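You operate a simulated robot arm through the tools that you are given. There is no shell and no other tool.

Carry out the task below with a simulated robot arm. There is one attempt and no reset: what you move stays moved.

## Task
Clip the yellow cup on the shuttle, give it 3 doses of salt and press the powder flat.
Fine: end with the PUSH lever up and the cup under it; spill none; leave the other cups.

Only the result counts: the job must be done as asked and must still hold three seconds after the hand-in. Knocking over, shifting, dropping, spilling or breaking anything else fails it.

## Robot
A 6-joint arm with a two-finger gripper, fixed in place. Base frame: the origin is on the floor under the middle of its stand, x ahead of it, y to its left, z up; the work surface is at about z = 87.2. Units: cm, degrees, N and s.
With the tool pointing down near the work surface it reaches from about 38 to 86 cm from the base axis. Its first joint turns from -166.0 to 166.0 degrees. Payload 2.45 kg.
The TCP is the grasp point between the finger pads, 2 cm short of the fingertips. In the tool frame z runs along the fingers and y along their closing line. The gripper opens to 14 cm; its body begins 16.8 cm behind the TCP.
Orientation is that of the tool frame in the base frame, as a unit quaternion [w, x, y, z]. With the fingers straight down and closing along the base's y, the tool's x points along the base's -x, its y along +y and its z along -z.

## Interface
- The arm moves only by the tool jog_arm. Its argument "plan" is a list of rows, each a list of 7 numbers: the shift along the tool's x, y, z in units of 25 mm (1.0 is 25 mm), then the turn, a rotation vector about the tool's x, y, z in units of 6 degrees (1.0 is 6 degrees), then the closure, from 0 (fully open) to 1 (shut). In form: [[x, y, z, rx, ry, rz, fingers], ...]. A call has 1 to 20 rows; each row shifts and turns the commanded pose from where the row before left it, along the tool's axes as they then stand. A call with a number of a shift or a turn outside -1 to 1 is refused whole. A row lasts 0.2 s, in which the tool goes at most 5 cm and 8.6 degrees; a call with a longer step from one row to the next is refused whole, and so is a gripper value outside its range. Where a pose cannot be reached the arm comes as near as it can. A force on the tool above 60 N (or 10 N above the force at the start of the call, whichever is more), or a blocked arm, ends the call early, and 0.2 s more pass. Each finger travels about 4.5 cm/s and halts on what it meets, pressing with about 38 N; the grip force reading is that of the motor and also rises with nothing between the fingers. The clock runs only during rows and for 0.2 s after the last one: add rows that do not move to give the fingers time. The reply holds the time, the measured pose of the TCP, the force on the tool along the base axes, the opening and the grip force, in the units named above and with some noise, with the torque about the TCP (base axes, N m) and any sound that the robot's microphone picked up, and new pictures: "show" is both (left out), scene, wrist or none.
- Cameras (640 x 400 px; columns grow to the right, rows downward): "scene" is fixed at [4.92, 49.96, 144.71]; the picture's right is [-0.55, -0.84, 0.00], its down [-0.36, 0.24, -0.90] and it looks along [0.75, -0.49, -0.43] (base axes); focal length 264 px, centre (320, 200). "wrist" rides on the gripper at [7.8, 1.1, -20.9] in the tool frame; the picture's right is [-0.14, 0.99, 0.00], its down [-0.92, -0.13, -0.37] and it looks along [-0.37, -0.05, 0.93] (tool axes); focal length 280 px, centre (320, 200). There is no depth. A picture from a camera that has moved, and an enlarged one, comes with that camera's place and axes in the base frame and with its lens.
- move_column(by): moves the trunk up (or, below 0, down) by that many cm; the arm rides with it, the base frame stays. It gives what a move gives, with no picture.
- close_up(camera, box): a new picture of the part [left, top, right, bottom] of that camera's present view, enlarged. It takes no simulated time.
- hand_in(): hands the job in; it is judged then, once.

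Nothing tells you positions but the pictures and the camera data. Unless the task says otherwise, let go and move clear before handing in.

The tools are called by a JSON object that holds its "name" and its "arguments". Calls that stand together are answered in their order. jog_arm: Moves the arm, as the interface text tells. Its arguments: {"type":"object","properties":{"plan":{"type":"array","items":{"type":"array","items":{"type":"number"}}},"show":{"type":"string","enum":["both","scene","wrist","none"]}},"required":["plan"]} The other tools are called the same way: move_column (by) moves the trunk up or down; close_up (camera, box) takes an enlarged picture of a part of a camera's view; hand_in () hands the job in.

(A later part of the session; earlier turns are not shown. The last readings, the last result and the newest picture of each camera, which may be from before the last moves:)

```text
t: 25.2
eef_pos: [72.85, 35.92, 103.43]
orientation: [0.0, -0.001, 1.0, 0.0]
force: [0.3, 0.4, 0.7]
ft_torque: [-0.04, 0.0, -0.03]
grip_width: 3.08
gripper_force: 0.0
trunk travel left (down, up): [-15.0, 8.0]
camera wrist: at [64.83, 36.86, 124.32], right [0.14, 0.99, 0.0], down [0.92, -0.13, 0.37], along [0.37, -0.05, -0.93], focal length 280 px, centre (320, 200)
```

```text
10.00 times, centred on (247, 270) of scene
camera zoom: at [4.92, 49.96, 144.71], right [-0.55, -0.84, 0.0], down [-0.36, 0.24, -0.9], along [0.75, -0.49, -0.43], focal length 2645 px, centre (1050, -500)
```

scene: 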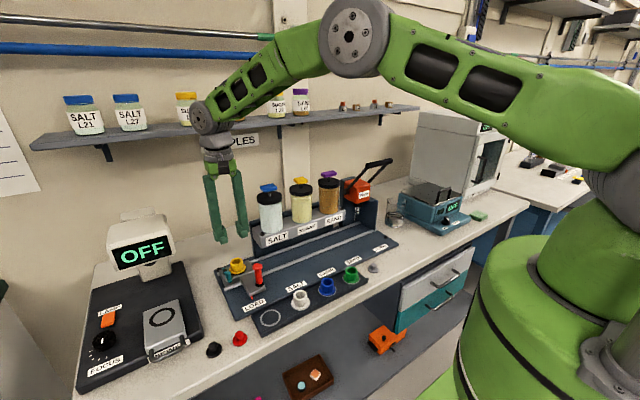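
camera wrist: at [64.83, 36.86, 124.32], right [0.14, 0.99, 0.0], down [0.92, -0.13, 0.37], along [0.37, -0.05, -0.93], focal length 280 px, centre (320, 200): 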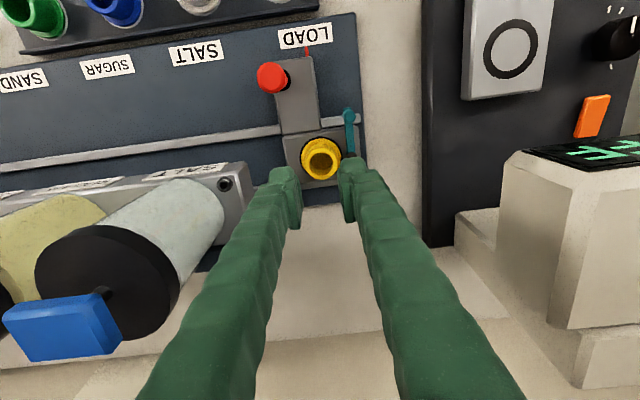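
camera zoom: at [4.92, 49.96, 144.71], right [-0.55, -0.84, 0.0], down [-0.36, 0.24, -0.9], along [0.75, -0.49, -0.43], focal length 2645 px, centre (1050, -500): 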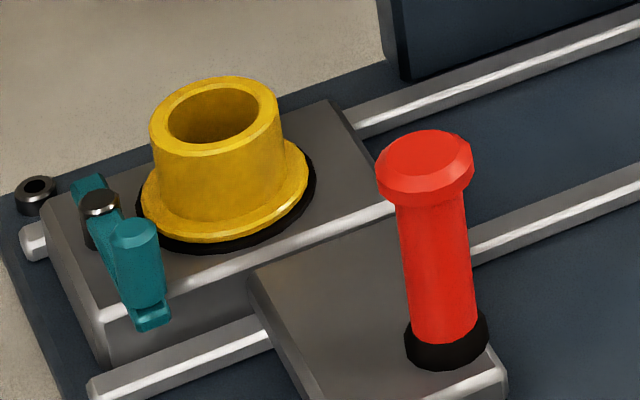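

{"name": "jog_arm", "arguments": {"plan": [[0.97, 0.72, 0, 0, 0, 0, 0.78], [0.95, 0.72, 0, 0, 0, 0, 0.78], [0, 0, 1, 0, 0, 0, 0.78], [0, 0, 1, 0, 0, 0, 0.78], [0, 0, 0.8, 0, 0, 0, 0.78], [0, 0, 0, 0, 0, 0, 0.78]]}}

{"name": "close_up", "arguments": {"camera": "wrist", "box": [240, 110, 400, 210]}}

{"name": "close_up", "arguments": {"camera": "scene", "box": [215, 240, 279, 280]}}

```text
t: 26.6
eef_pos: [68.07, 39.46, 96.45]
orientation: [-0.001, -0.001, 1.0, -0.001]
force: [-0.4, -0.7, 0.3]
ft_torque: [0.06, -0.01, -0.02]
grip_width: 3.1
gripper_force: 0.1
trunk travel left (down, up): [-15.0, 8.0]
camera wrist: at [60.04, 40.5, 117.36], right [0.14, 0.99, 0.0], down [0.92, -0.13, 0.37], along [0.37, -0.05, -0.93], focal length 280 px, centre (320, 200)
```

scene: 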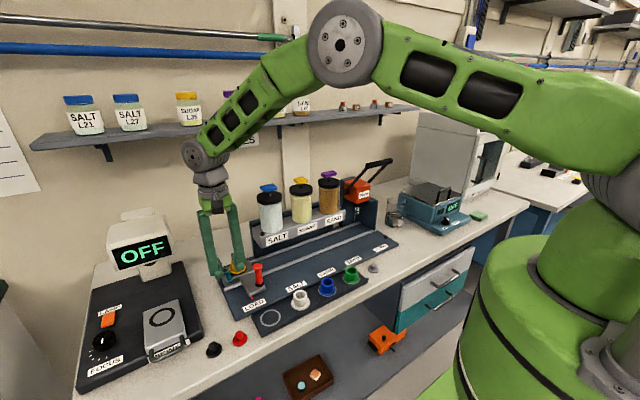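
wrist: 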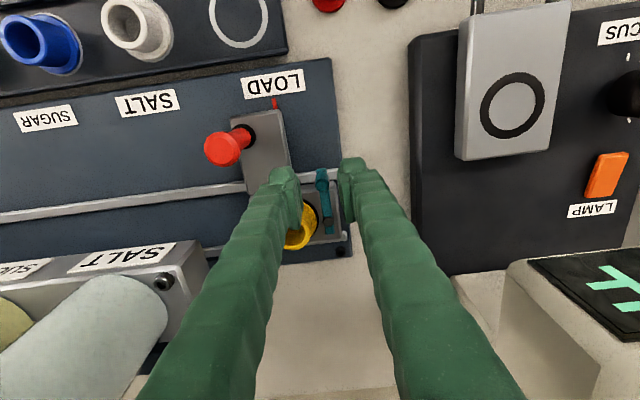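

```text
4.00 times, centred on (320, 160) of wrist
camera zoom: at [60.04, 40.5, 117.36], right [0.14, 0.99, 0.0], down [0.92, -0.13, 0.37], along [0.37, -0.05, -0.93], focal length 1122 px, centre (320, 360)
```

zoom: 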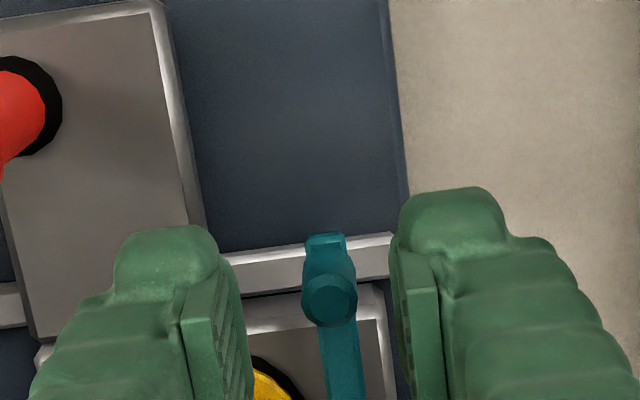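

```text
10.00 times, centred on (247, 260) of scene
camera zoom: at [4.92, 49.96, 144.71], right [-0.55, -0.84, 0.0], down [-0.36, 0.24, -0.9], along [0.75, -0.49, -0.43], focal length 2645 px, centre (1050, -400)
```

zoom: 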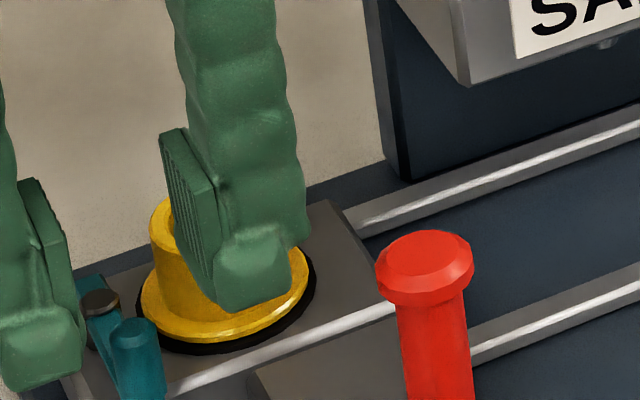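

{"name": "jog_arm", "arguments": {"plan": [[0.08, 0.02, 0.5, 0, 0, 0, 0.78], [0, 0, 0.5, 0, 0, 0, 0.78], [0, 0, 0, 0, 0, 0, 0.78]]}}

{"name": "close_up", "arguments": {"camera": "wrist", "box": [240, 110, 400, 210]}}

{"name": "close_up", "arguments": {"camera": "scene", "box": [205, 245, 269, 285]}}

```text
t: 27.4
eef_pos: [67.89, 39.39, 93.89]
orientation: [0.0, -0.001, 1.0, 0.0]
force: [0.5, 0.8, -0.1]
ft_torque: [-0.01, 0.01, -0.01]
grip_width: 3.07
gripper_force: 0.1
trunk travel left (down, up): [-15.0, 8.0]
camera wrist: at [59.86, 40.5, 114.83], right [0.14, 0.99, 0.0], down [0.92, -0.13, 0.37], along [0.37, -0.05, -0.93], focal length 280 px, centre (320, 200)
```

scene: 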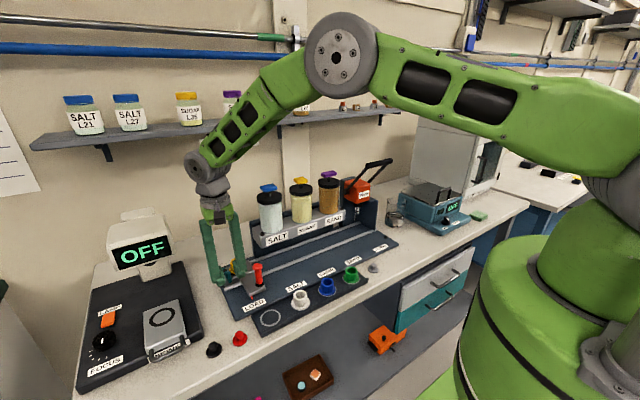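
wrist: 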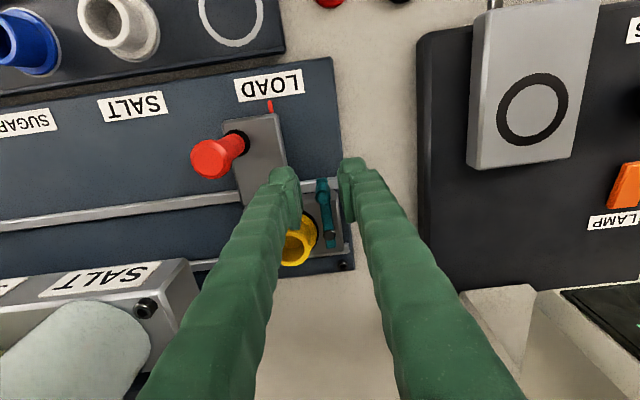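

```text
4.00 times, centred on (320, 160) of wrist
camera zoom: at [59.86, 40.5, 114.83], right [0.14, 0.99, 0.0], down [0.92, -0.13, 0.37], along [0.37, -0.05, -0.93], focal length 1122 px, centre (320, 360)
```

zoom: 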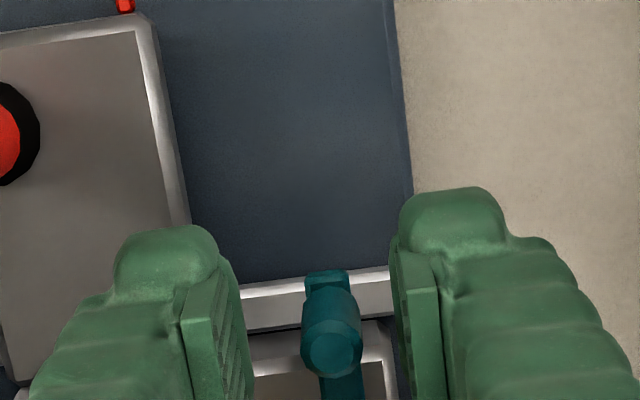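

```text
10.00 times, centred on (237, 265) of scene
camera zoom: at [4.92, 49.96, 144.71], right [-0.55, -0.84, 0.0], down [-0.36, 0.24, -0.9], along [0.75, -0.49, -0.43], focal length 2645 px, centre (1150, -450)
```

zoom: 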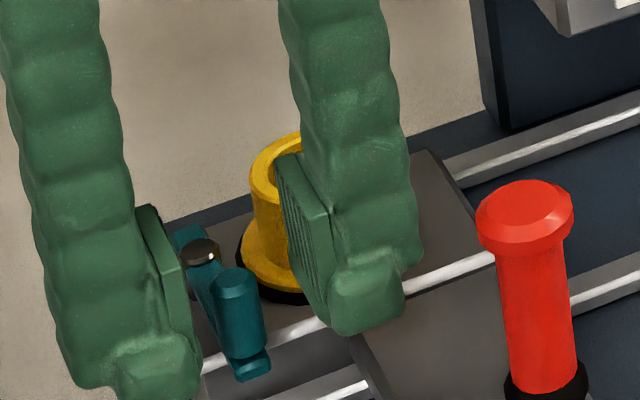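

Fingers straddle the knob. I'll push it toward -y in small steps.

{"name": "jog_arm", "arguments": {"plan": [[0, -0.2, 0, 0, 0, 0, 0.78], [0, -0.2, 0, 0, 0, 0, 0.78], [0, -0.2, 0, 0, 0, 0, 0.78], [0, -0.2, 0, 0, 0, 0, 0.78], [0, -0.2, 0, 0, 0, 0, 0.78], [0, 0, 0, 0, 0, 0, 0.78]]}}

{"name": "close_up", "arguments": {"camera": "wrist", "box": [240, 110, 400, 210]}}

{"name": "close_up", "arguments": {"camera": "scene", "box": [205, 245, 269, 285]}}

```text
t: 28.8
eef_pos: [67.8, 36.97, 93.84]
orientation: [0.0, -0.001, 1.0, -0.001]
force: [-0.9, 0.4, -0.1]
ft_torque: [-0.01, 0.02, -0.02]
grip_width: 3.12
gripper_force: 0.5
trunk travel left (down, up): [-15.0, 8.0]
camera wrist: at [59.87, 38.0, 114.8], right [0.14, 0.99, 0.0], down [0.92, -0.13, 0.37], along [0.36, -0.05, -0.93], focal length 280 px, centre (320, 200)
```

scene: 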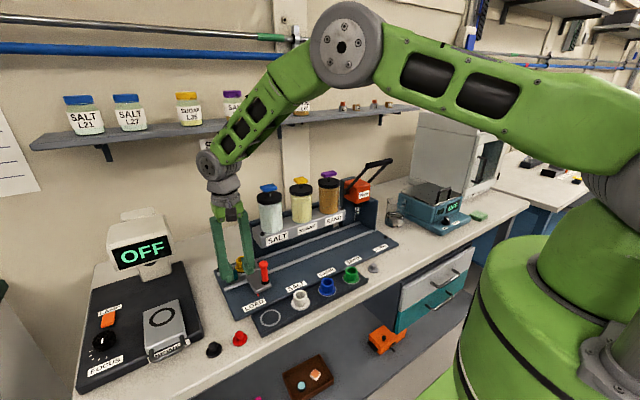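
wrist: 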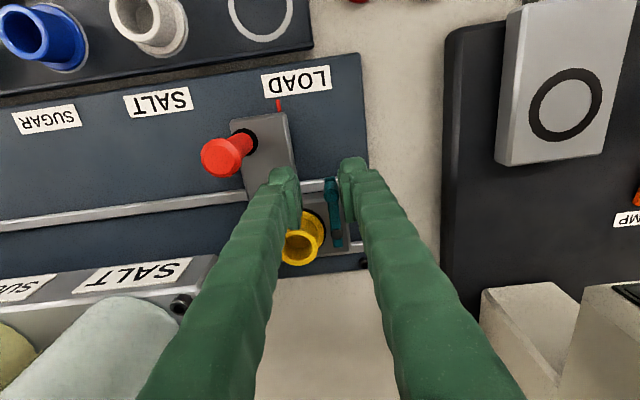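

```text
4.00 times, centred on (320, 160) of wrist
camera zoom: at [59.87, 38.0, 114.8], right [0.14, 0.99, 0.0], down [0.92, -0.13, 0.37], along [0.36, -0.05, -0.93], focal length 1122 px, centre (320, 360)
```

zoom: 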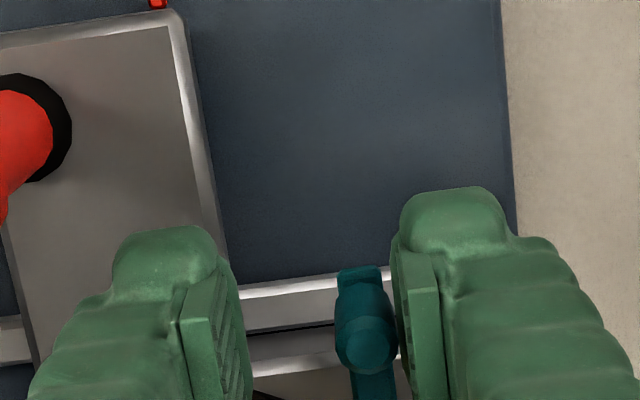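

```text
10.00 times, centred on (237, 265) of scene
camera zoom: at [4.92, 49.96, 144.71], right [-0.55, -0.84, 0.0], down [-0.36, 0.24, -0.9], along [0.75, -0.49, -0.43], focal length 2645 px, centre (1150, -450)
```

zoom: 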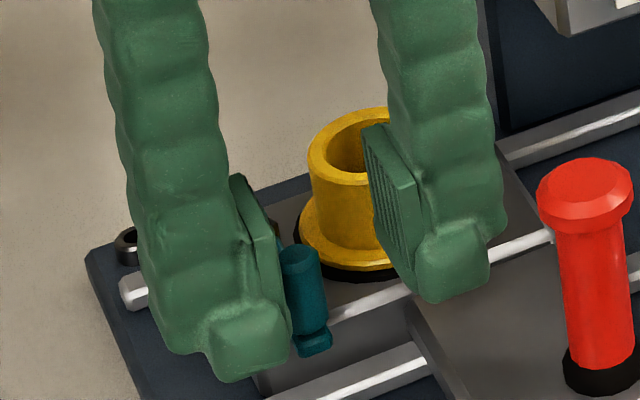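

The shuttle slid along the rail instead of the clip swinging, because the rail has very little friction. I'll back off, lift and look again. My new idea is to squeeze the knob against the red handle, so the forces on the shuttle cancel.

{"name": "jog_arm", "arguments": {"plan": [[0, 0.25, 0, 0, 0, 0, 0.78], [0, 0, -0.6, 0, 0, 0, 0.78], [0, 0, -1, 0, 0, 0, 0.78], [0, 0, -1, 0, 0, 0, 0.7], [0, 0, -1, 0, 0, 0, 0.6], [0, 0, -1, 0, 0, 0, 0.5], [0, 0, 0, 0, 0, 0, 0.3], [0, 0, 0, 0, 0, 0, 0.28], [0, 0, 0, 0, 0, 0, 0.28]]}}

{"name": "close_up", "arguments": {"camera": "wrist", "box": [200, 80, 392, 200]}}

{"name": "close_up", "arguments": {"camera": "scene", "box": [215, 250, 279, 290]}}

```text
t: 30.8
eef_pos: [67.82, 37.57, 105.42]
orientation: [0.0, -0.001, 1.0, 0.0]
force: [-0.6, -1.0, 0.5]
ft_torque: [-0.02, -0.02, -0.01]
grip_width: 10.1
gripper_force: 0.0
trunk travel left (down, up): [-15.0, 8.0]
camera wrist: at [59.81, 38.61, 126.33], right [0.14, 0.99, 0.0], down [0.92, -0.13, 0.37], along [0.37, -0.05, -0.93], focal length 280 px, centre (320, 200)
```

scene: 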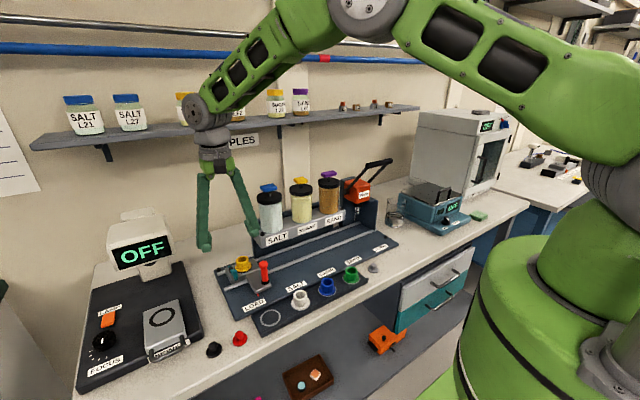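
wrist: 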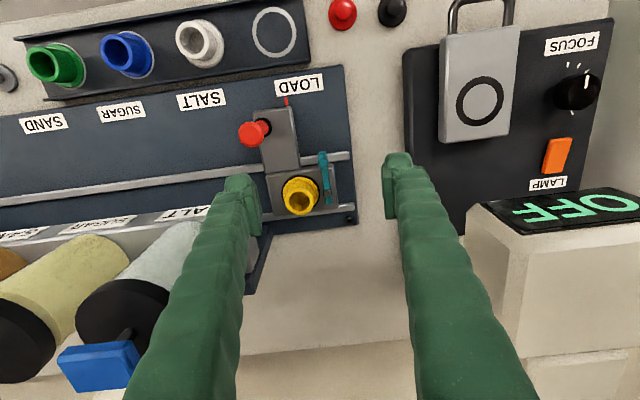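

```text
3.33 times, centred on (296, 140) of wrist
camera zoom: at [59.81, 38.61, 126.33], right [0.14, 0.99, 0.0], down [0.92, -0.13, 0.37], along [0.37, -0.05, -0.93], focal length 935 px, centre (400, 400)
```

zoom: 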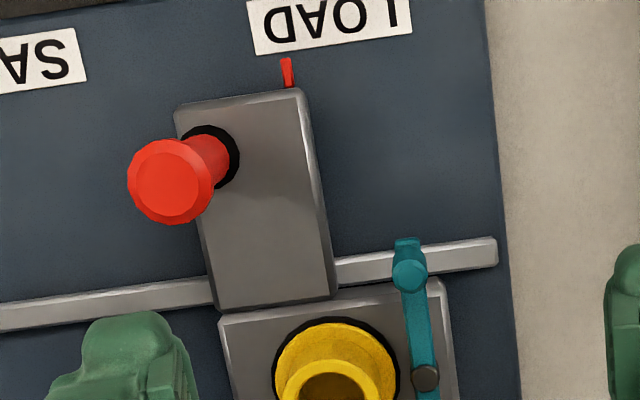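

```text
10.00 times, centred on (247, 270) of scene
camera zoom: at [4.92, 49.96, 144.71], right [-0.55, -0.84, 0.0], down [-0.36, 0.24, -0.9], along [0.75, -0.49, -0.43], focal length 2645 px, centre (1050, -500)
```

zoom: 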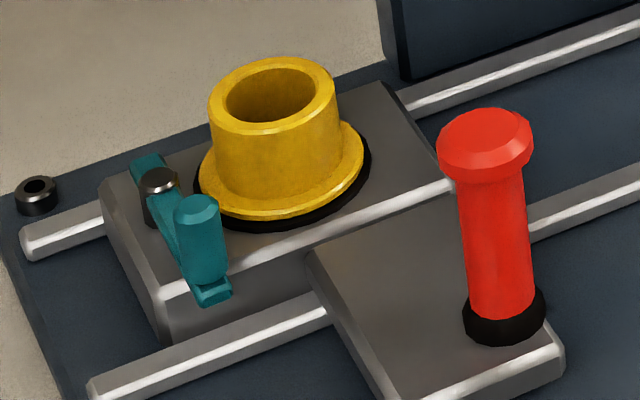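

{"name": "jog_arm", "arguments": {"plan": [[0.332, -0.768, 0, 0, 0, 0, 0.2], [0.332, -0.768, 0, 0, 0, 0, 0.2], [0, 0, 0, 0, 0, 1, 0.2], [0, 0, 0, 0, 0, 1, 0.2], [0, 0, 0, 0, 0, 1, 0.2], [0, 0, 0, 0, 0, 1, 0.2], [0, 0, 1, 0, 0, 0, 0.2], [0, 0, 1, 0, 0, 0, 0.2], [0, 0, 0.8, 0, 0, 0, 0.2], [0, 0, 0, 0, 0, 0, 0.2]]}}

{"name": "close_up", "arguments": {"camera": "wrist", "box": [192, 80, 448, 240]}}

{"name": "close_up", "arguments": {"camera": "scene", "box": [200, 235, 296, 295]}}

```text
t: 33.0
eef_pos: [66.27, 33.72, 98.39]
orientation: [-0.001, 0.207, 0.978, 0.0]
force: [-0.5, -0.7, 0.1]
ft_torque: [0.02, -0.01, 0.03]
grip_width: 11.19
gripper_force: 0.1
trunk travel left (down, up): [-15.0, 8.0]
camera wrist: at [59.32, 37.86, 119.3], right [0.53, 0.85, 0.0], down [0.79, -0.49, 0.37], along [0.31, -0.19, -0.93], focal length 280 px, centre (320, 200)
```

scene: 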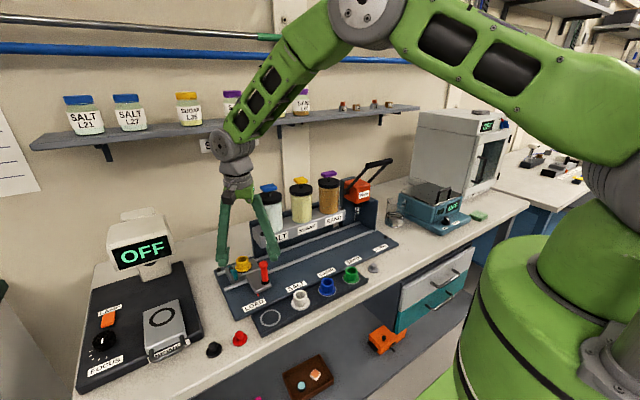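
wrist: 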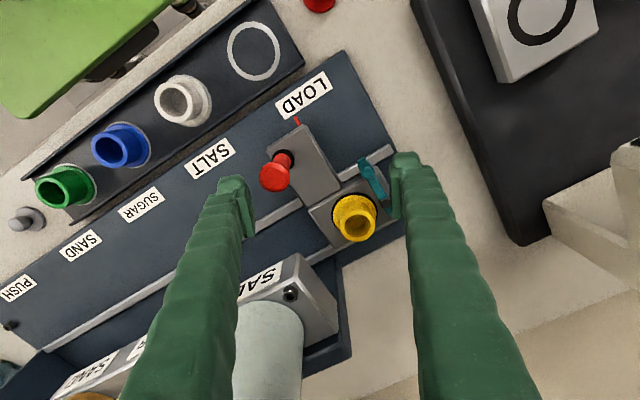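

```text
2.50 times, centred on (320, 160) of wrist
camera zoom: at [59.32, 37.86, 119.3], right [0.53, 0.85, 0.0], down [0.79, -0.49, 0.37], along [0.31, -0.19, -0.93], focal length 701 px, centre (320, 300)
```

zoom: 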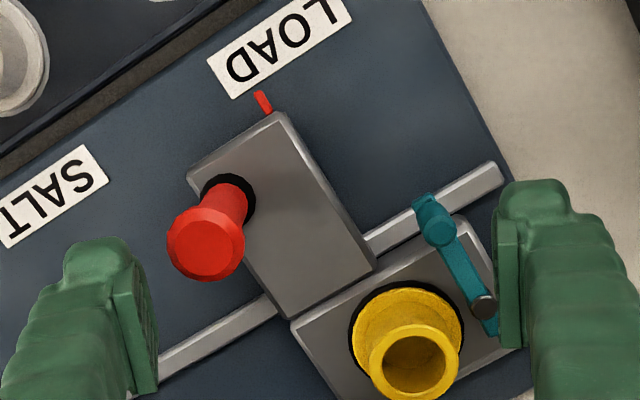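

```text
6.67 times, centred on (248, 265) of scene
camera zoom: at [4.92, 49.96, 144.71], right [-0.55, -0.84, 0.0], down [-0.36, 0.24, -0.9], along [0.75, -0.49, -0.43], focal length 1763 px, centre (800, -233)
```

zoom: 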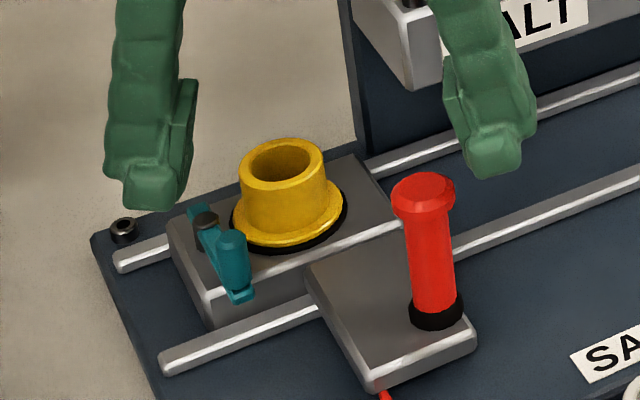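

{"name": "jog_arm", "arguments": {"plan": [[0, 0, 0.6, 0, 0, 0, 0.2], [0, 0, 0.6, 0, 0, 0, 0.2], [0, 0, 0.55, 0, 0, 0, 0.2], [0, 0, 0, 0, 0, 0, 0.24], [0, 0, 0, 0, 0, 0, 0.28], [0, 0, 0, 0, 0, 0, 0.28]]}}

{"name": "close_up", "arguments": {"camera": "wrist", "box": [192, 80, 448, 240]}}

{"name": "close_up", "arguments": {"camera": "scene", "box": [200, 235, 296, 295]}}

```text
t: 34.4
eef_pos: [66.23, 33.84, 94.03]
orientation: [0.0, 0.208, 0.978, 0.0]
force: [-1.1, -0.5, -2.7]
ft_torque: [0.98, -0.79, -0.43]
grip_width: 10.58
gripper_force: 45.2
trunk travel left (down, up): [-15.0, 8.0]
camera wrist: at [59.33, 37.89, 114.96], right [0.53, 0.85, 0.0], down [0.79, -0.49, 0.37], along [0.31, -0.19, -0.93], focal length 280 px, centre (320, 200)
```

scene: 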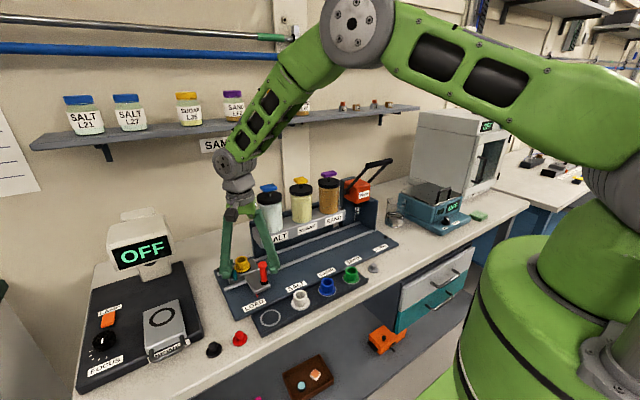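
wrist: 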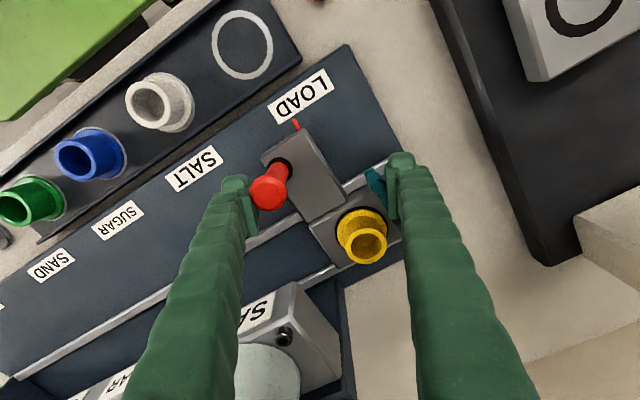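

```text
2.50 times, centred on (320, 160) of wrist
camera zoom: at [59.33, 37.89, 114.96], right [0.53, 0.85, 0.0], down [0.79, -0.49, 0.37], along [0.31, -0.19, -0.93], focal length 701 px, centre (320, 300)
```

zoom: 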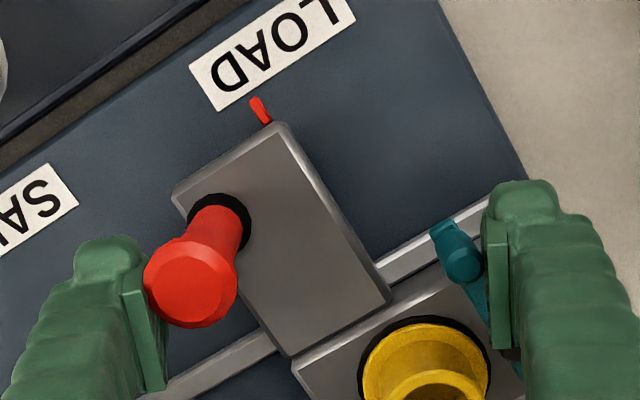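

```text
6.67 times, centred on (248, 265) of scene
camera zoom: at [4.92, 49.96, 144.71], right [-0.55, -0.84, 0.0], down [-0.36, 0.24, -0.9], along [0.75, -0.49, -0.43], focal length 1763 px, centre (800, -233)
```

zoom: 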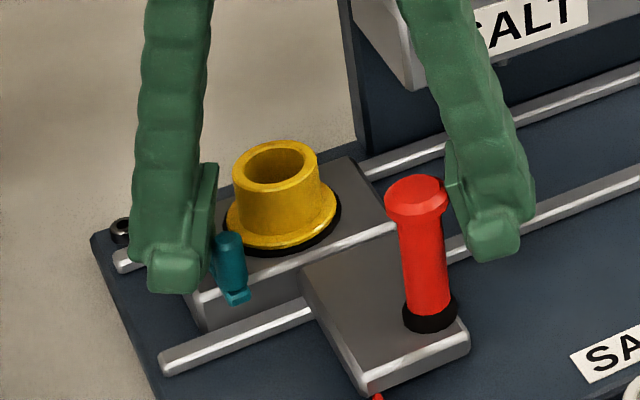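

Squeezing toward the cup didn't turn the clip, so it must swing the other way: knob outward (+y), with the short nose going over the flange. The nose length supports this, reaching about 2 cm from the cup axis, just past the flange edge. I'll back off and set up to push the knob toward +y against the LOAD stop.

{"name": "jog_arm", "arguments": {"plan": [[0, 0, 0, 0, 0, 0, 0.22], [0, 0, 0, 0, 0, 0, 0.18], [0, 0, 0, 0, 0, 0, 0.18], [0, 0, -0.5, 0, 0, 0, 0.18], [0, 0, -1, 0, 0, 0, 0.18], [0, 0, -1, 0, 0, 0, 0.18], [0, 0, -1, 0, 0, 0, 0.25], [0, 0, -1, 0, 0, 0, 0.35], [0, 0, 0, 0, 0, -1, 0.45], [0, 0, 0, 0, 0, -1, 0.55], [0, 0, 0, 0, 0, -1, 0.65], [0, 0, 0, 0, 0, -1, 0.75], [0, 0, 0, 0, 0, 0, 0.8], [0, 0, 0, 0, 0, 0, 0.8], [0, 0, 0, 0, 0, 0, 0.8]]}}

{"name": "close_up", "arguments": {"camera": "wrist", "box": [240, 80, 432, 200]}}

{"name": "close_up", "arguments": {"camera": "scene", "box": [215, 250, 279, 290]}}

```text
t: 37.6
eef_pos: [66.17, 33.87, 105.28]
orientation: [0.0, -0.001, 1.0, -0.001]
force: [-0.1, -0.1, 0.7]
ft_torque: [0.01, -0.01, 0.0]
grip_width: 2.78
gripper_force: 0.1
trunk travel left (down, up): [-15.0, 8.0]
camera wrist: at [58.2, 34.82, 126.21], right [0.14, 0.99, 0.0], down [0.92, -0.13, 0.37], along [0.37, -0.05, -0.93], focal length 280 px, centre (320, 200)
```

scene: 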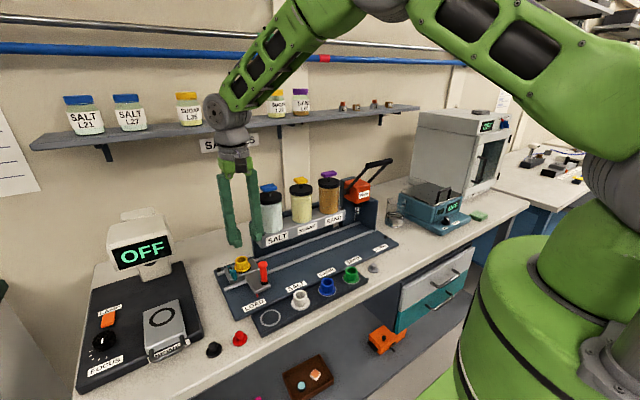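
wrist: 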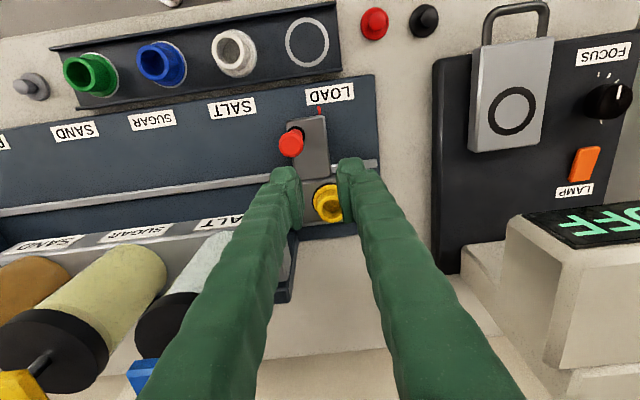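

```text
3.33 times, centred on (336, 140) of wrist
camera zoom: at [58.2, 34.82, 126.21], right [0.14, 0.99, 0.0], down [0.92, -0.13, 0.37], along [0.37, -0.05, -0.93], focal length 935 px, centre (267, 400)
```

zoom: 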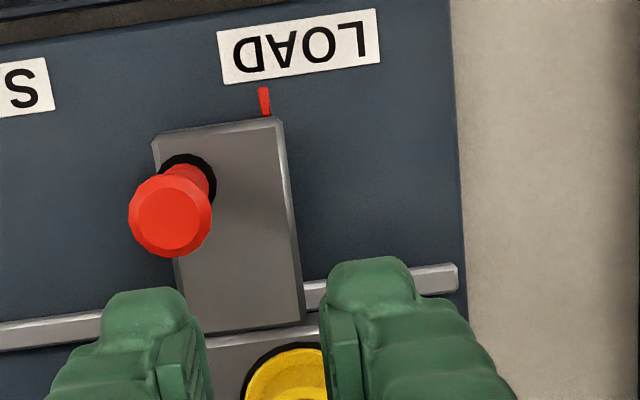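

```text
10.00 times, centred on (247, 270) of scene
camera zoom: at [4.92, 49.96, 144.71], right [-0.55, -0.84, 0.0], down [-0.36, 0.24, -0.9], along [0.75, -0.49, -0.43], focal length 2645 px, centre (1050, -500)
```

zoom: 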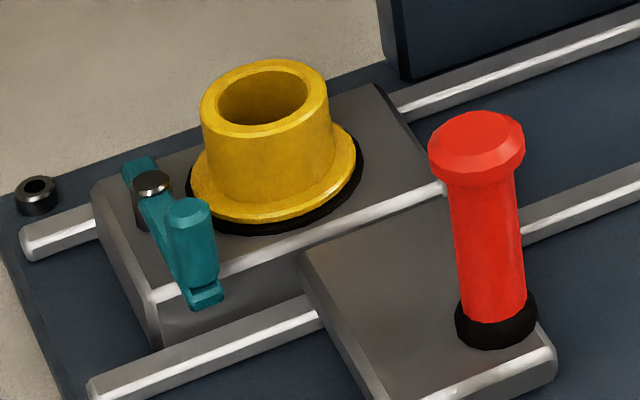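

{"name": "jog_arm", "arguments": {"plan": [[-0.35, 0.82, 0, 0, 0, 0, 0.78], [-0.34, 0.82, 0, 0, 0, 0, 0.78], [0, 0, 1, 0, 0, 0, 0.78], [0, 0, 1, 0, 0, 0, 0.78], [0, 0, 1, 0, 0, 0, 0.78], [0, 0, 0.5, 0, 0, 0, 0.78], [0, 0, 0, 0, 0, 0, 0.78]]}}

{"name": "close_up", "arguments": {"camera": "wrist", "box": [240, 110, 400, 210]}}

{"name": "close_up", "arguments": {"camera": "scene", "box": [205, 240, 269, 280]}}

```text
t: 39.2
eef_pos: [67.9, 37.93, 96.61]
orientation: [0.0, -0.002, 1.0, -0.001]
force: [0.0, 0.5, 1.0]
ft_torque: [0.0, 0.03, 0.0]
grip_width: 3.09
gripper_force: 0.1
trunk travel left (down, up): [-15.0, 8.0]
camera wrist: at [59.88, 38.95, 117.47], right [0.14, 0.99, 0.0], down [0.92, -0.13, 0.37], along [0.37, -0.05, -0.93], focal length 280 px, centre (320, 200)
```

scene: 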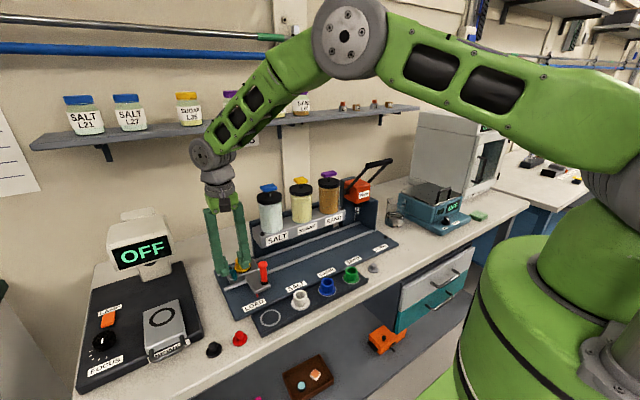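
wrist: 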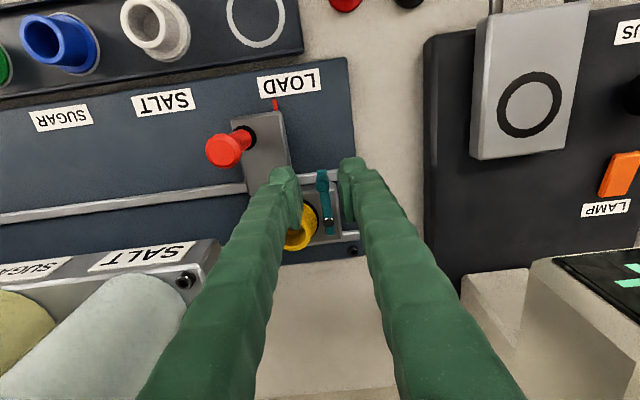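

```text
4.00 times, centred on (320, 160) of wrist
camera zoom: at [59.88, 38.95, 117.47], right [0.14, 0.99, 0.0], down [0.92, -0.13, 0.37], along [0.37, -0.05, -0.93], focal length 1122 px, centre (320, 360)
```

zoom: 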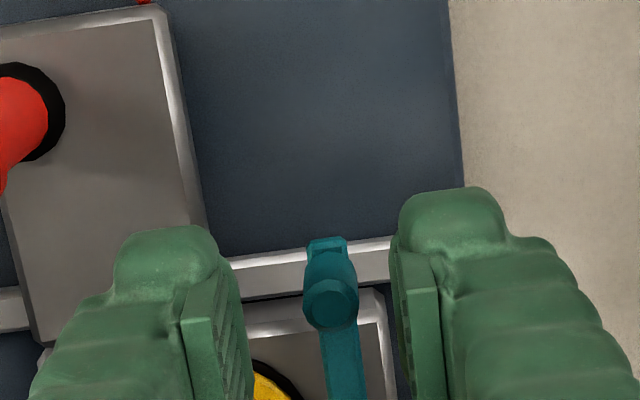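

```text
10.00 times, centred on (237, 260) of scene
camera zoom: at [4.92, 49.96, 144.71], right [-0.55, -0.84, 0.0], down [-0.36, 0.24, -0.9], along [0.75, -0.49, -0.43], focal length 2645 px, centre (1150, -400)
```

zoom: 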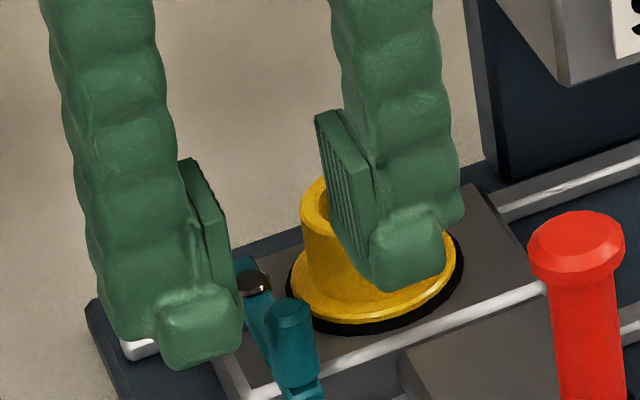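

{"name": "jog_arm", "arguments": {"plan": [[0, 0.04, 0.54, 0, 0, 0, 0.78], [0, 0.04, 0.54, 0, 0, 0, 0.82], [0, 0, 0, 0, 0, 0, 0.86], [0, 0.2, 0, 0, 0, 0, 0.86], [0, 0.2, 0, 0, 0, 0, 0.86], [0, 0.2, 0, 0, 0, 0, 0.86], [0, 0.2, 0, 0, 0, 0, 0.86], [0, 0.2, 0, 0, 0, 0, 0.86], [0, 0, 0, 0, 0, 0, 0.86]]}}

{"name": "close_up", "arguments": {"camera": "wrist", "box": [240, 110, 400, 210]}}

{"name": "close_up", "arguments": {"camera": "scene", "box": [205, 240, 269, 280]}}

```text
t: 41.2
eef_pos: [67.83, 40.59, 93.77]
orientation: [-0.001, 0.0, 1.0, -0.001]
force: [-0.7, -1.3, -0.1]
ft_torque: [0.01, -0.02, -0.01]
grip_width: 1.98
gripper_force: 0.0
trunk travel left (down, up): [-15.0, 8.0]
camera wrist: at [59.95, 41.59, 114.7], right [0.14, 0.99, 0.0], down [0.92, -0.13, 0.37], along [0.36, -0.05, -0.93], focal length 280 px, centre (320, 200)
```

scene: 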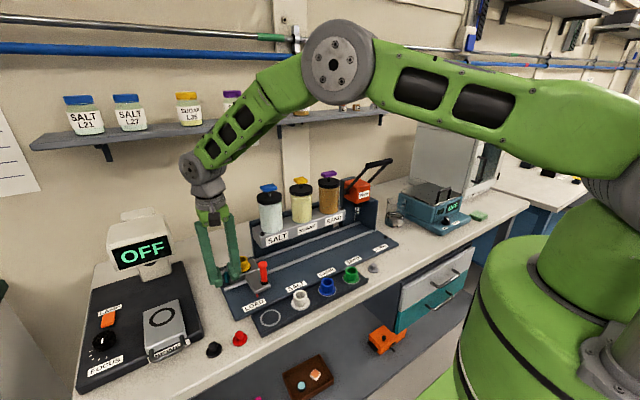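
wrist: 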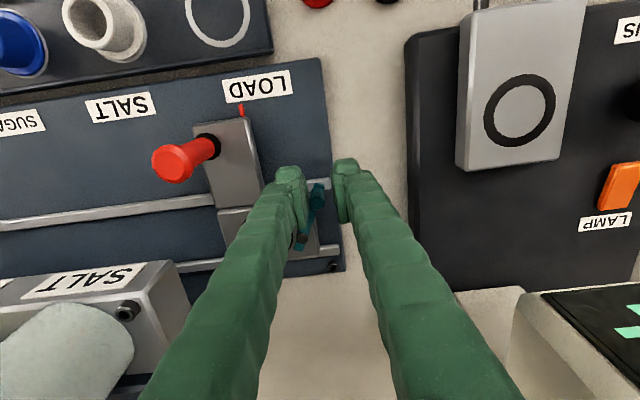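

```text
4.00 times, centred on (320, 160) of wrist
camera zoom: at [59.95, 41.59, 114.7], right [0.14, 0.99, 0.0], down [0.92, -0.13, 0.37], along [0.36, -0.05, -0.93], focal length 1122 px, centre (320, 360)
```

zoom: 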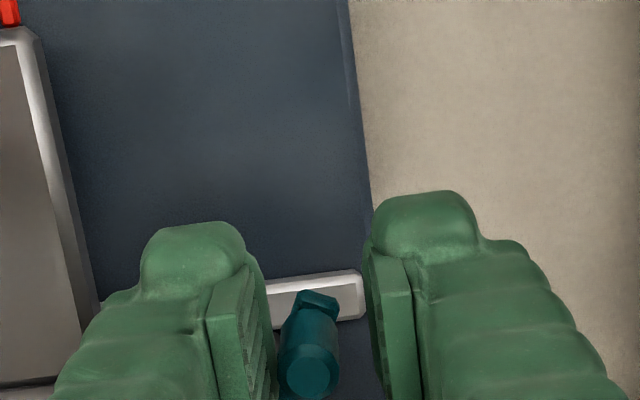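

```text
10.00 times, centred on (237, 260) of scene
camera zoom: at [4.92, 49.96, 144.71], right [-0.55, -0.84, 0.0], down [-0.36, 0.24, -0.9], along [0.75, -0.49, -0.43], focal length 2645 px, centre (1150, -400)
```

zoom: 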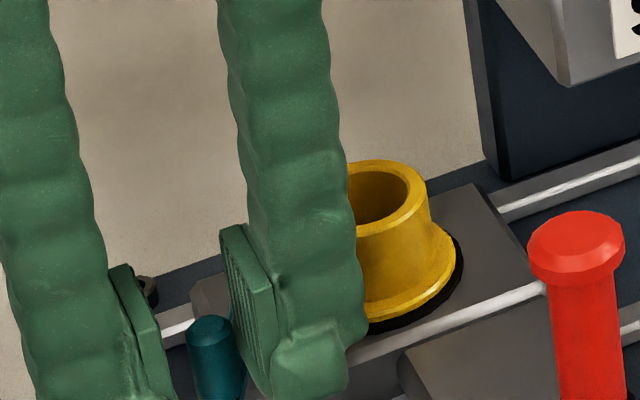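

The clip turns easily outward and is at about 27° now. I'll follow its arc round to 90°.

{"name": "jog_arm", "arguments": {"plan": [[-0.1, 0.16, 0, 0, 0, 0, 0.86], [-0.14, 0.16, 0, 0, 0, 0, 0.86], [-0.16, 0.15, 0, 0, 0, 0, 0.86], [-0.18, 0.14, 0, 0, 0, 0, 0.86], [-0.18, 0.12, 0, 0, 0, 0, 0.86], [-0.18, 0.1, 0, 0, 0, 0, 0.86], [0, 0, 0, 0, 0, 0, 0.86]]}}

{"name": "close_up", "arguments": {"camera": "wrist", "box": [220, 110, 412, 230]}}

{"name": "close_up", "arguments": {"camera": "scene", "box": [195, 240, 275, 290]}}

```text
t: 42.8
eef_pos: [70.3, 42.61, 93.82]
orientation: [0.0, 0.0, 1.0, 0.0]
force: [-0.7, 0.4, 0.3]
ft_torque: [-0.02, 0.01, -0.01]
grip_width: 1.95
gripper_force: 0.2
trunk travel left (down, up): [-15.0, 8.0]
camera wrist: at [62.25, 43.65, 114.72], right [0.14, 0.99, 0.0], down [0.92, -0.13, 0.37], along [0.36, -0.05, -0.93], focal length 280 px, centre (320, 200)
```

scene: 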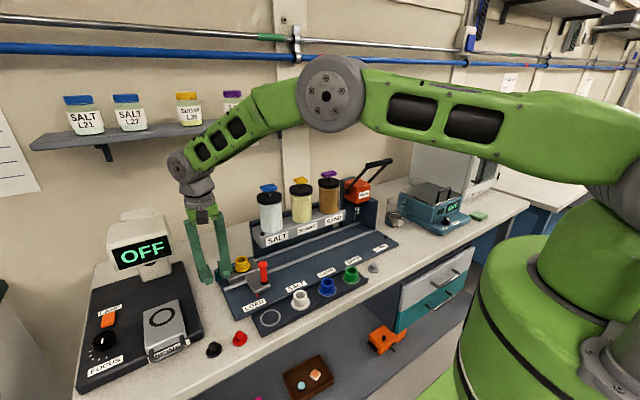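
wrist: 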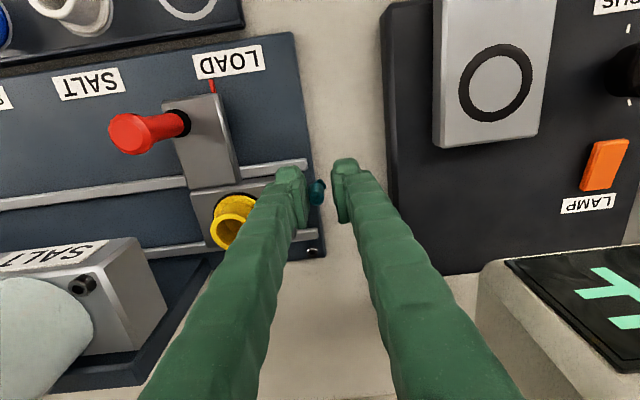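

```text
3.33 times, centred on (316, 170) of wrist
camera zoom: at [62.25, 43.65, 114.72], right [0.14, 0.99, 0.0], down [0.92, -0.13, 0.37], along [0.36, -0.05, -0.93], focal length 935 px, centre (333, 300)
```

zoom: 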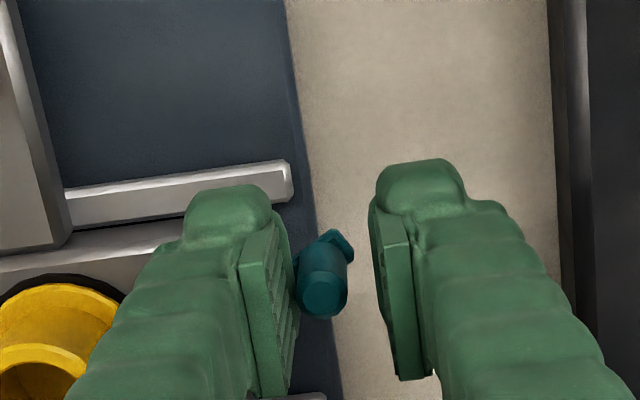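

```text
8.00 times, centred on (235, 265) of scene
camera zoom: at [4.92, 49.96, 144.71], right [-0.55, -0.84, 0.0], down [-0.36, 0.24, -0.9], along [0.75, -0.49, -0.43], focal length 2116 px, centre (1000, -320)
```

zoom: 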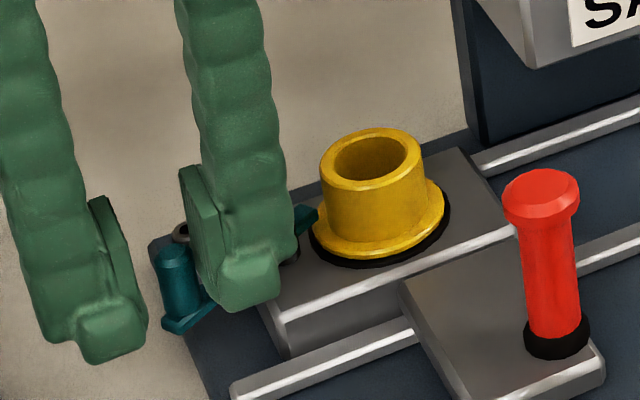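

{"name": "jog_arm", "arguments": {"plan": [[0, -0.16, 0, 0, 0, 0, 0.89], [0, 0, 0, 0, 0, 0, 0.93], [0, 0, 0, 0, 0, 0, 0.94], [-0.164, 0.08, 0, 0, 0, 0, 0.94], [-0.164, 0.072, 0, 0, 0, 0, 0.94], [-0.166, 0.05, 0, 0, 0, 0, 0.94], [-0.166, 0.04, 0, 0, 0, 0, 0.94], [0, 0, 0, 0, 0, 0, 0.94]]}}

{"name": "close_up", "arguments": {"camera": "wrist", "box": [220, 110, 412, 230]}}

{"name": "close_up", "arguments": {"camera": "scene", "box": [195, 240, 275, 290]}}

```text
t: 44.6
eef_pos: [72.04, 42.93, 93.89]
orientation: [0.0, -0.002, 1.0, 0.0]
force: [-2.4, 0.4, 1.4]
ft_torque: [-0.02, 0.36, -0.08]
grip_width: 1.19
gripper_force: 38.6
trunk travel left (down, up): [-15.0, 8.0]
camera wrist: at [63.94, 43.85, 114.77], right [0.14, 0.99, 0.0], down [0.92, -0.13, 0.37], along [0.37, -0.05, -0.93], focal length 280 px, centre (320, 200)
```

scene: 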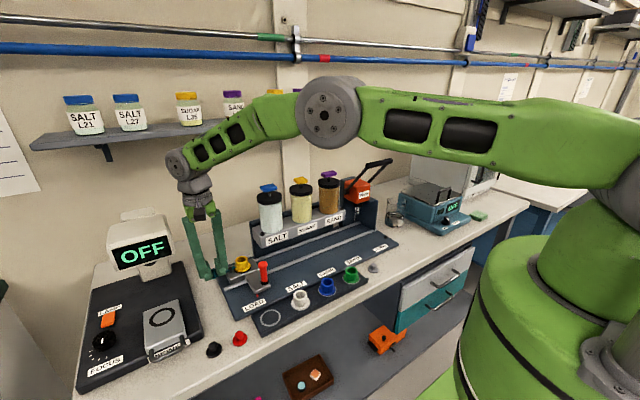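
wrist: 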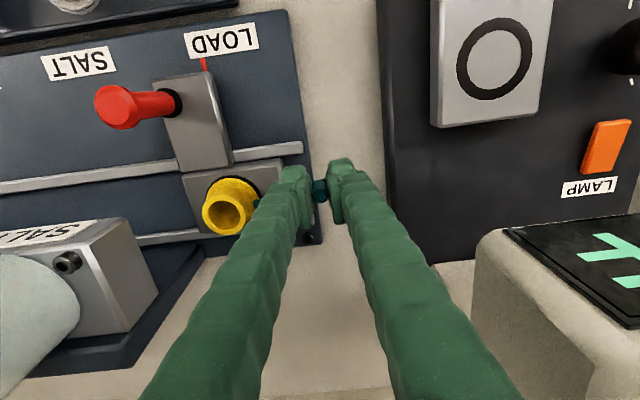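

```text
3.33 times, centred on (316, 170) of wrist
camera zoom: at [63.94, 43.85, 114.77], right [0.14, 0.99, 0.0], down [0.92, -0.13, 0.37], along [0.37, -0.05, -0.93], focal length 935 px, centre (333, 300)
```

zoom: 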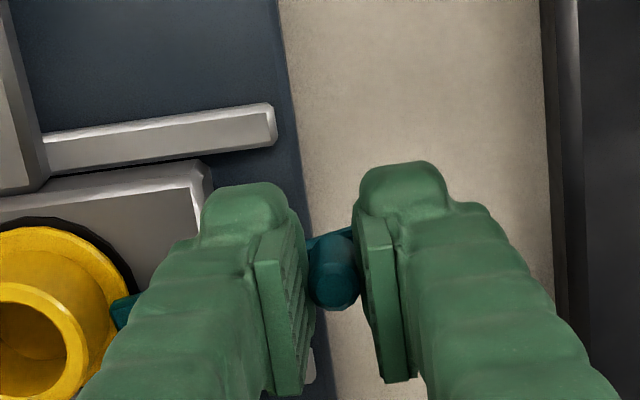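

```text
8.00 times, centred on (235, 265) of scene
camera zoom: at [4.92, 49.96, 144.71], right [-0.55, -0.84, 0.0], down [-0.36, 0.24, -0.9], along [0.75, -0.49, -0.43], focal length 2116 px, centre (1000, -320)
```

zoom: 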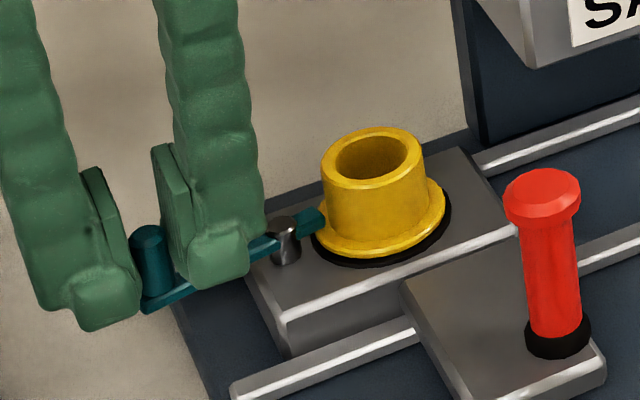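

{"name": "jog_arm", "arguments": {"plan": [[-0.17, 0.02, 0, 0, 0, 0, 0.94], [-0.17, 0.01, 0, 0, 0, 0, 0.94], [0, 0, 0, 0, 0, 0, 0.94]]}}

{"name": "close_up", "arguments": {"camera": "scene", "box": [195, 240, 275, 290]}}

{"name": "close_up", "arguments": {"camera": "wrist", "box": [180, 110, 372, 230]}}

```text
t: 45.4
eef_pos: [72.69, 42.95, 93.87]
orientation: [0.0, -0.001, 1.0, -0.001]
force: [-1.6, -1.0, 1.6]
ft_torque: [-0.02, 0.31, -0.07]
grip_width: 1.18
gripper_force: 37.8
trunk travel left (down, up): [-15.0, 8.0]
camera wrist: at [64.77, 43.93, 114.77], right [0.14, 0.99, 0.0], down [0.92, -0.13, 0.37], along [0.37, -0.05, -0.93], focal length 280 px, centre (320, 200)
```

scene: 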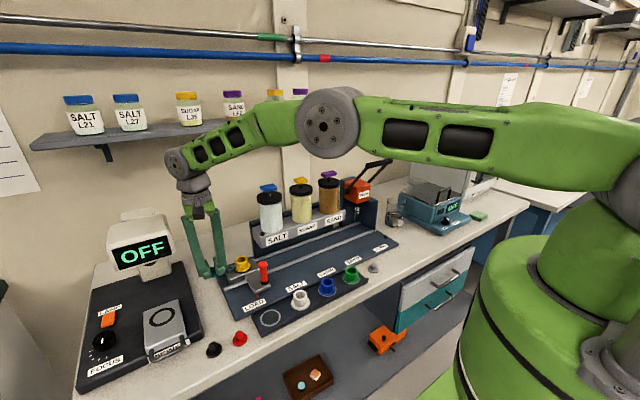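
wrist: 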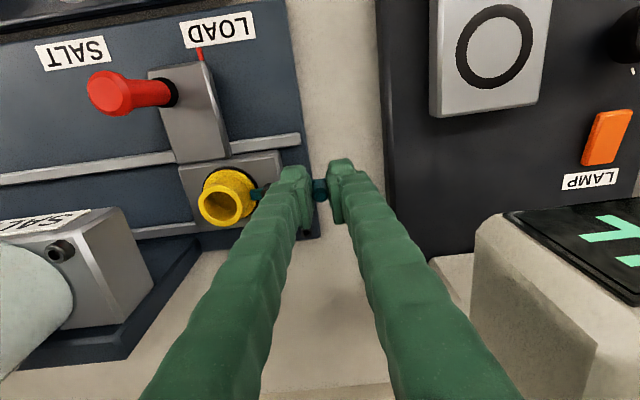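

```text
8.00 times, centred on (235, 265) of scene
camera zoom: at [4.92, 49.96, 144.71], right [-0.55, -0.84, 0.0], down [-0.36, 0.24, -0.9], along [0.75, -0.49, -0.43], focal length 2116 px, centre (1000, -320)
```

zoom: 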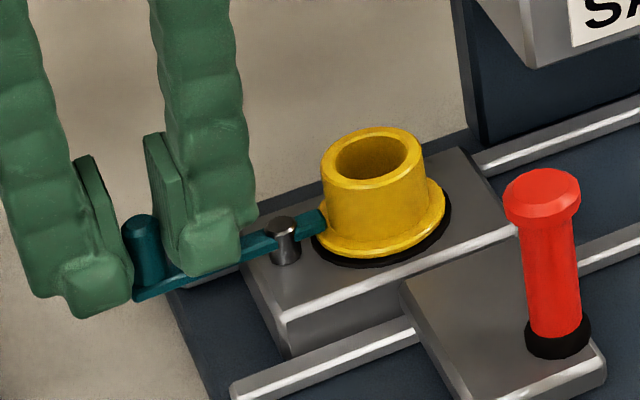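

```text
3.33 times, centred on (276, 170) of wrist
camera zoom: at [64.77, 43.93, 114.77], right [0.14, 0.99, 0.0], down [0.92, -0.13, 0.37], along [0.37, -0.05, -0.93], focal length 935 px, centre (467, 300)
```

zoom: 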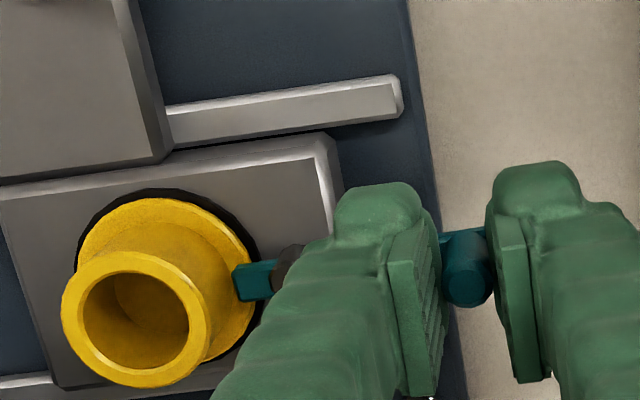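

{"name": "jog_arm", "arguments": {"plan": [[-0.14, -0.01, 0, 0, 0, 0, 0.94], [-0.1, -0.01, 0, 0, 0, 0, 0.94], [0, 0, 0, 0, 0, 0, 0.94]], "show": "wrist"}}

{"name": "close_up", "arguments": {"camera": "scene", "box": [195, 240, 275, 290]}}

{"name": "close_up", "arguments": {"camera": "wrist", "box": [180, 110, 372, 230]}}

```text
t: 46.2
eef_pos: [72.97, 42.9, 93.75]
orientation: [-0.001, -0.001, 1.0, 0.0]
force: [-22.0, 0.9, 2.5]
ft_torque: [0.04, 0.86, -0.02]
grip_width: 1.15
gripper_force: 38.3
trunk travel left (down, up): [-15.0, 8.0]
camera wrist: at [65.08, 43.94, 114.8], right [0.14, 0.99, 0.0], down [0.92, -0.13, 0.37], along [0.36, -0.05, -0.93], focal length 280 px, centre (320, 200)
```

wrist: 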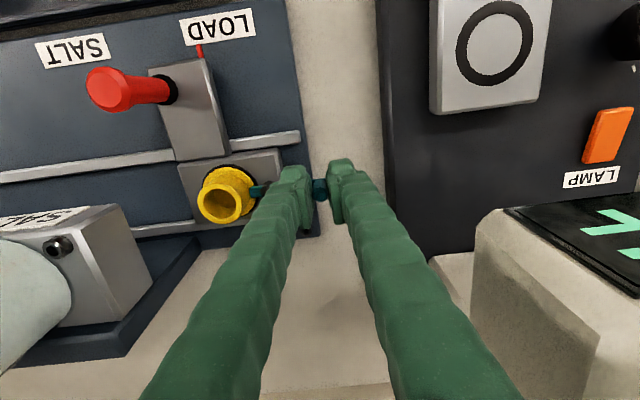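

```text
8.00 times, centred on (235, 265) of scene
camera zoom: at [4.92, 49.96, 144.71], right [-0.55, -0.84, 0.0], down [-0.36, 0.24, -0.9], along [0.75, -0.49, -0.43], focal length 2116 px, centre (1000, -320)
```

zoom: 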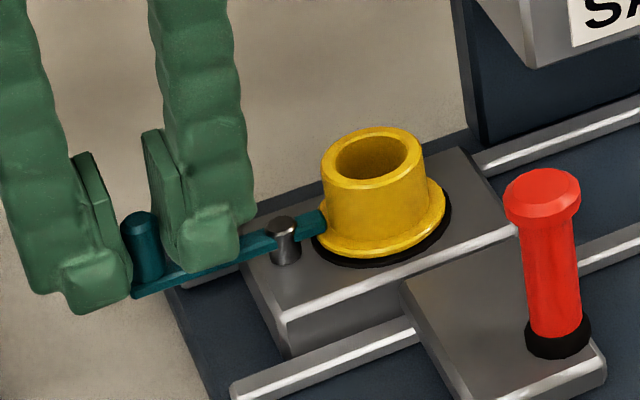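

```text
3.33 times, centred on (276, 170) of wrist
camera zoom: at [65.08, 43.94, 114.8], right [0.14, 0.99, 0.0], down [0.92, -0.13, 0.37], along [0.36, -0.05, -0.93], focal length 935 px, centre (467, 300)
```

zoom: 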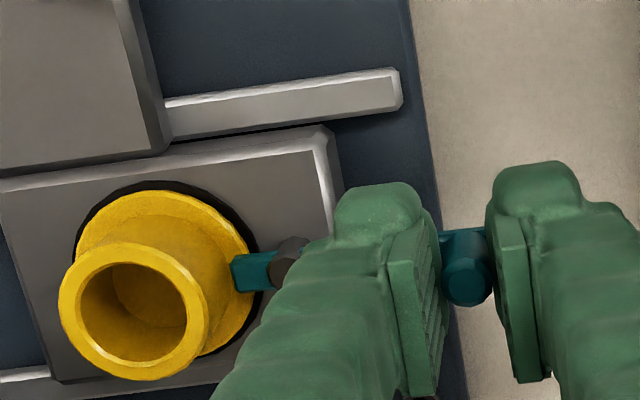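

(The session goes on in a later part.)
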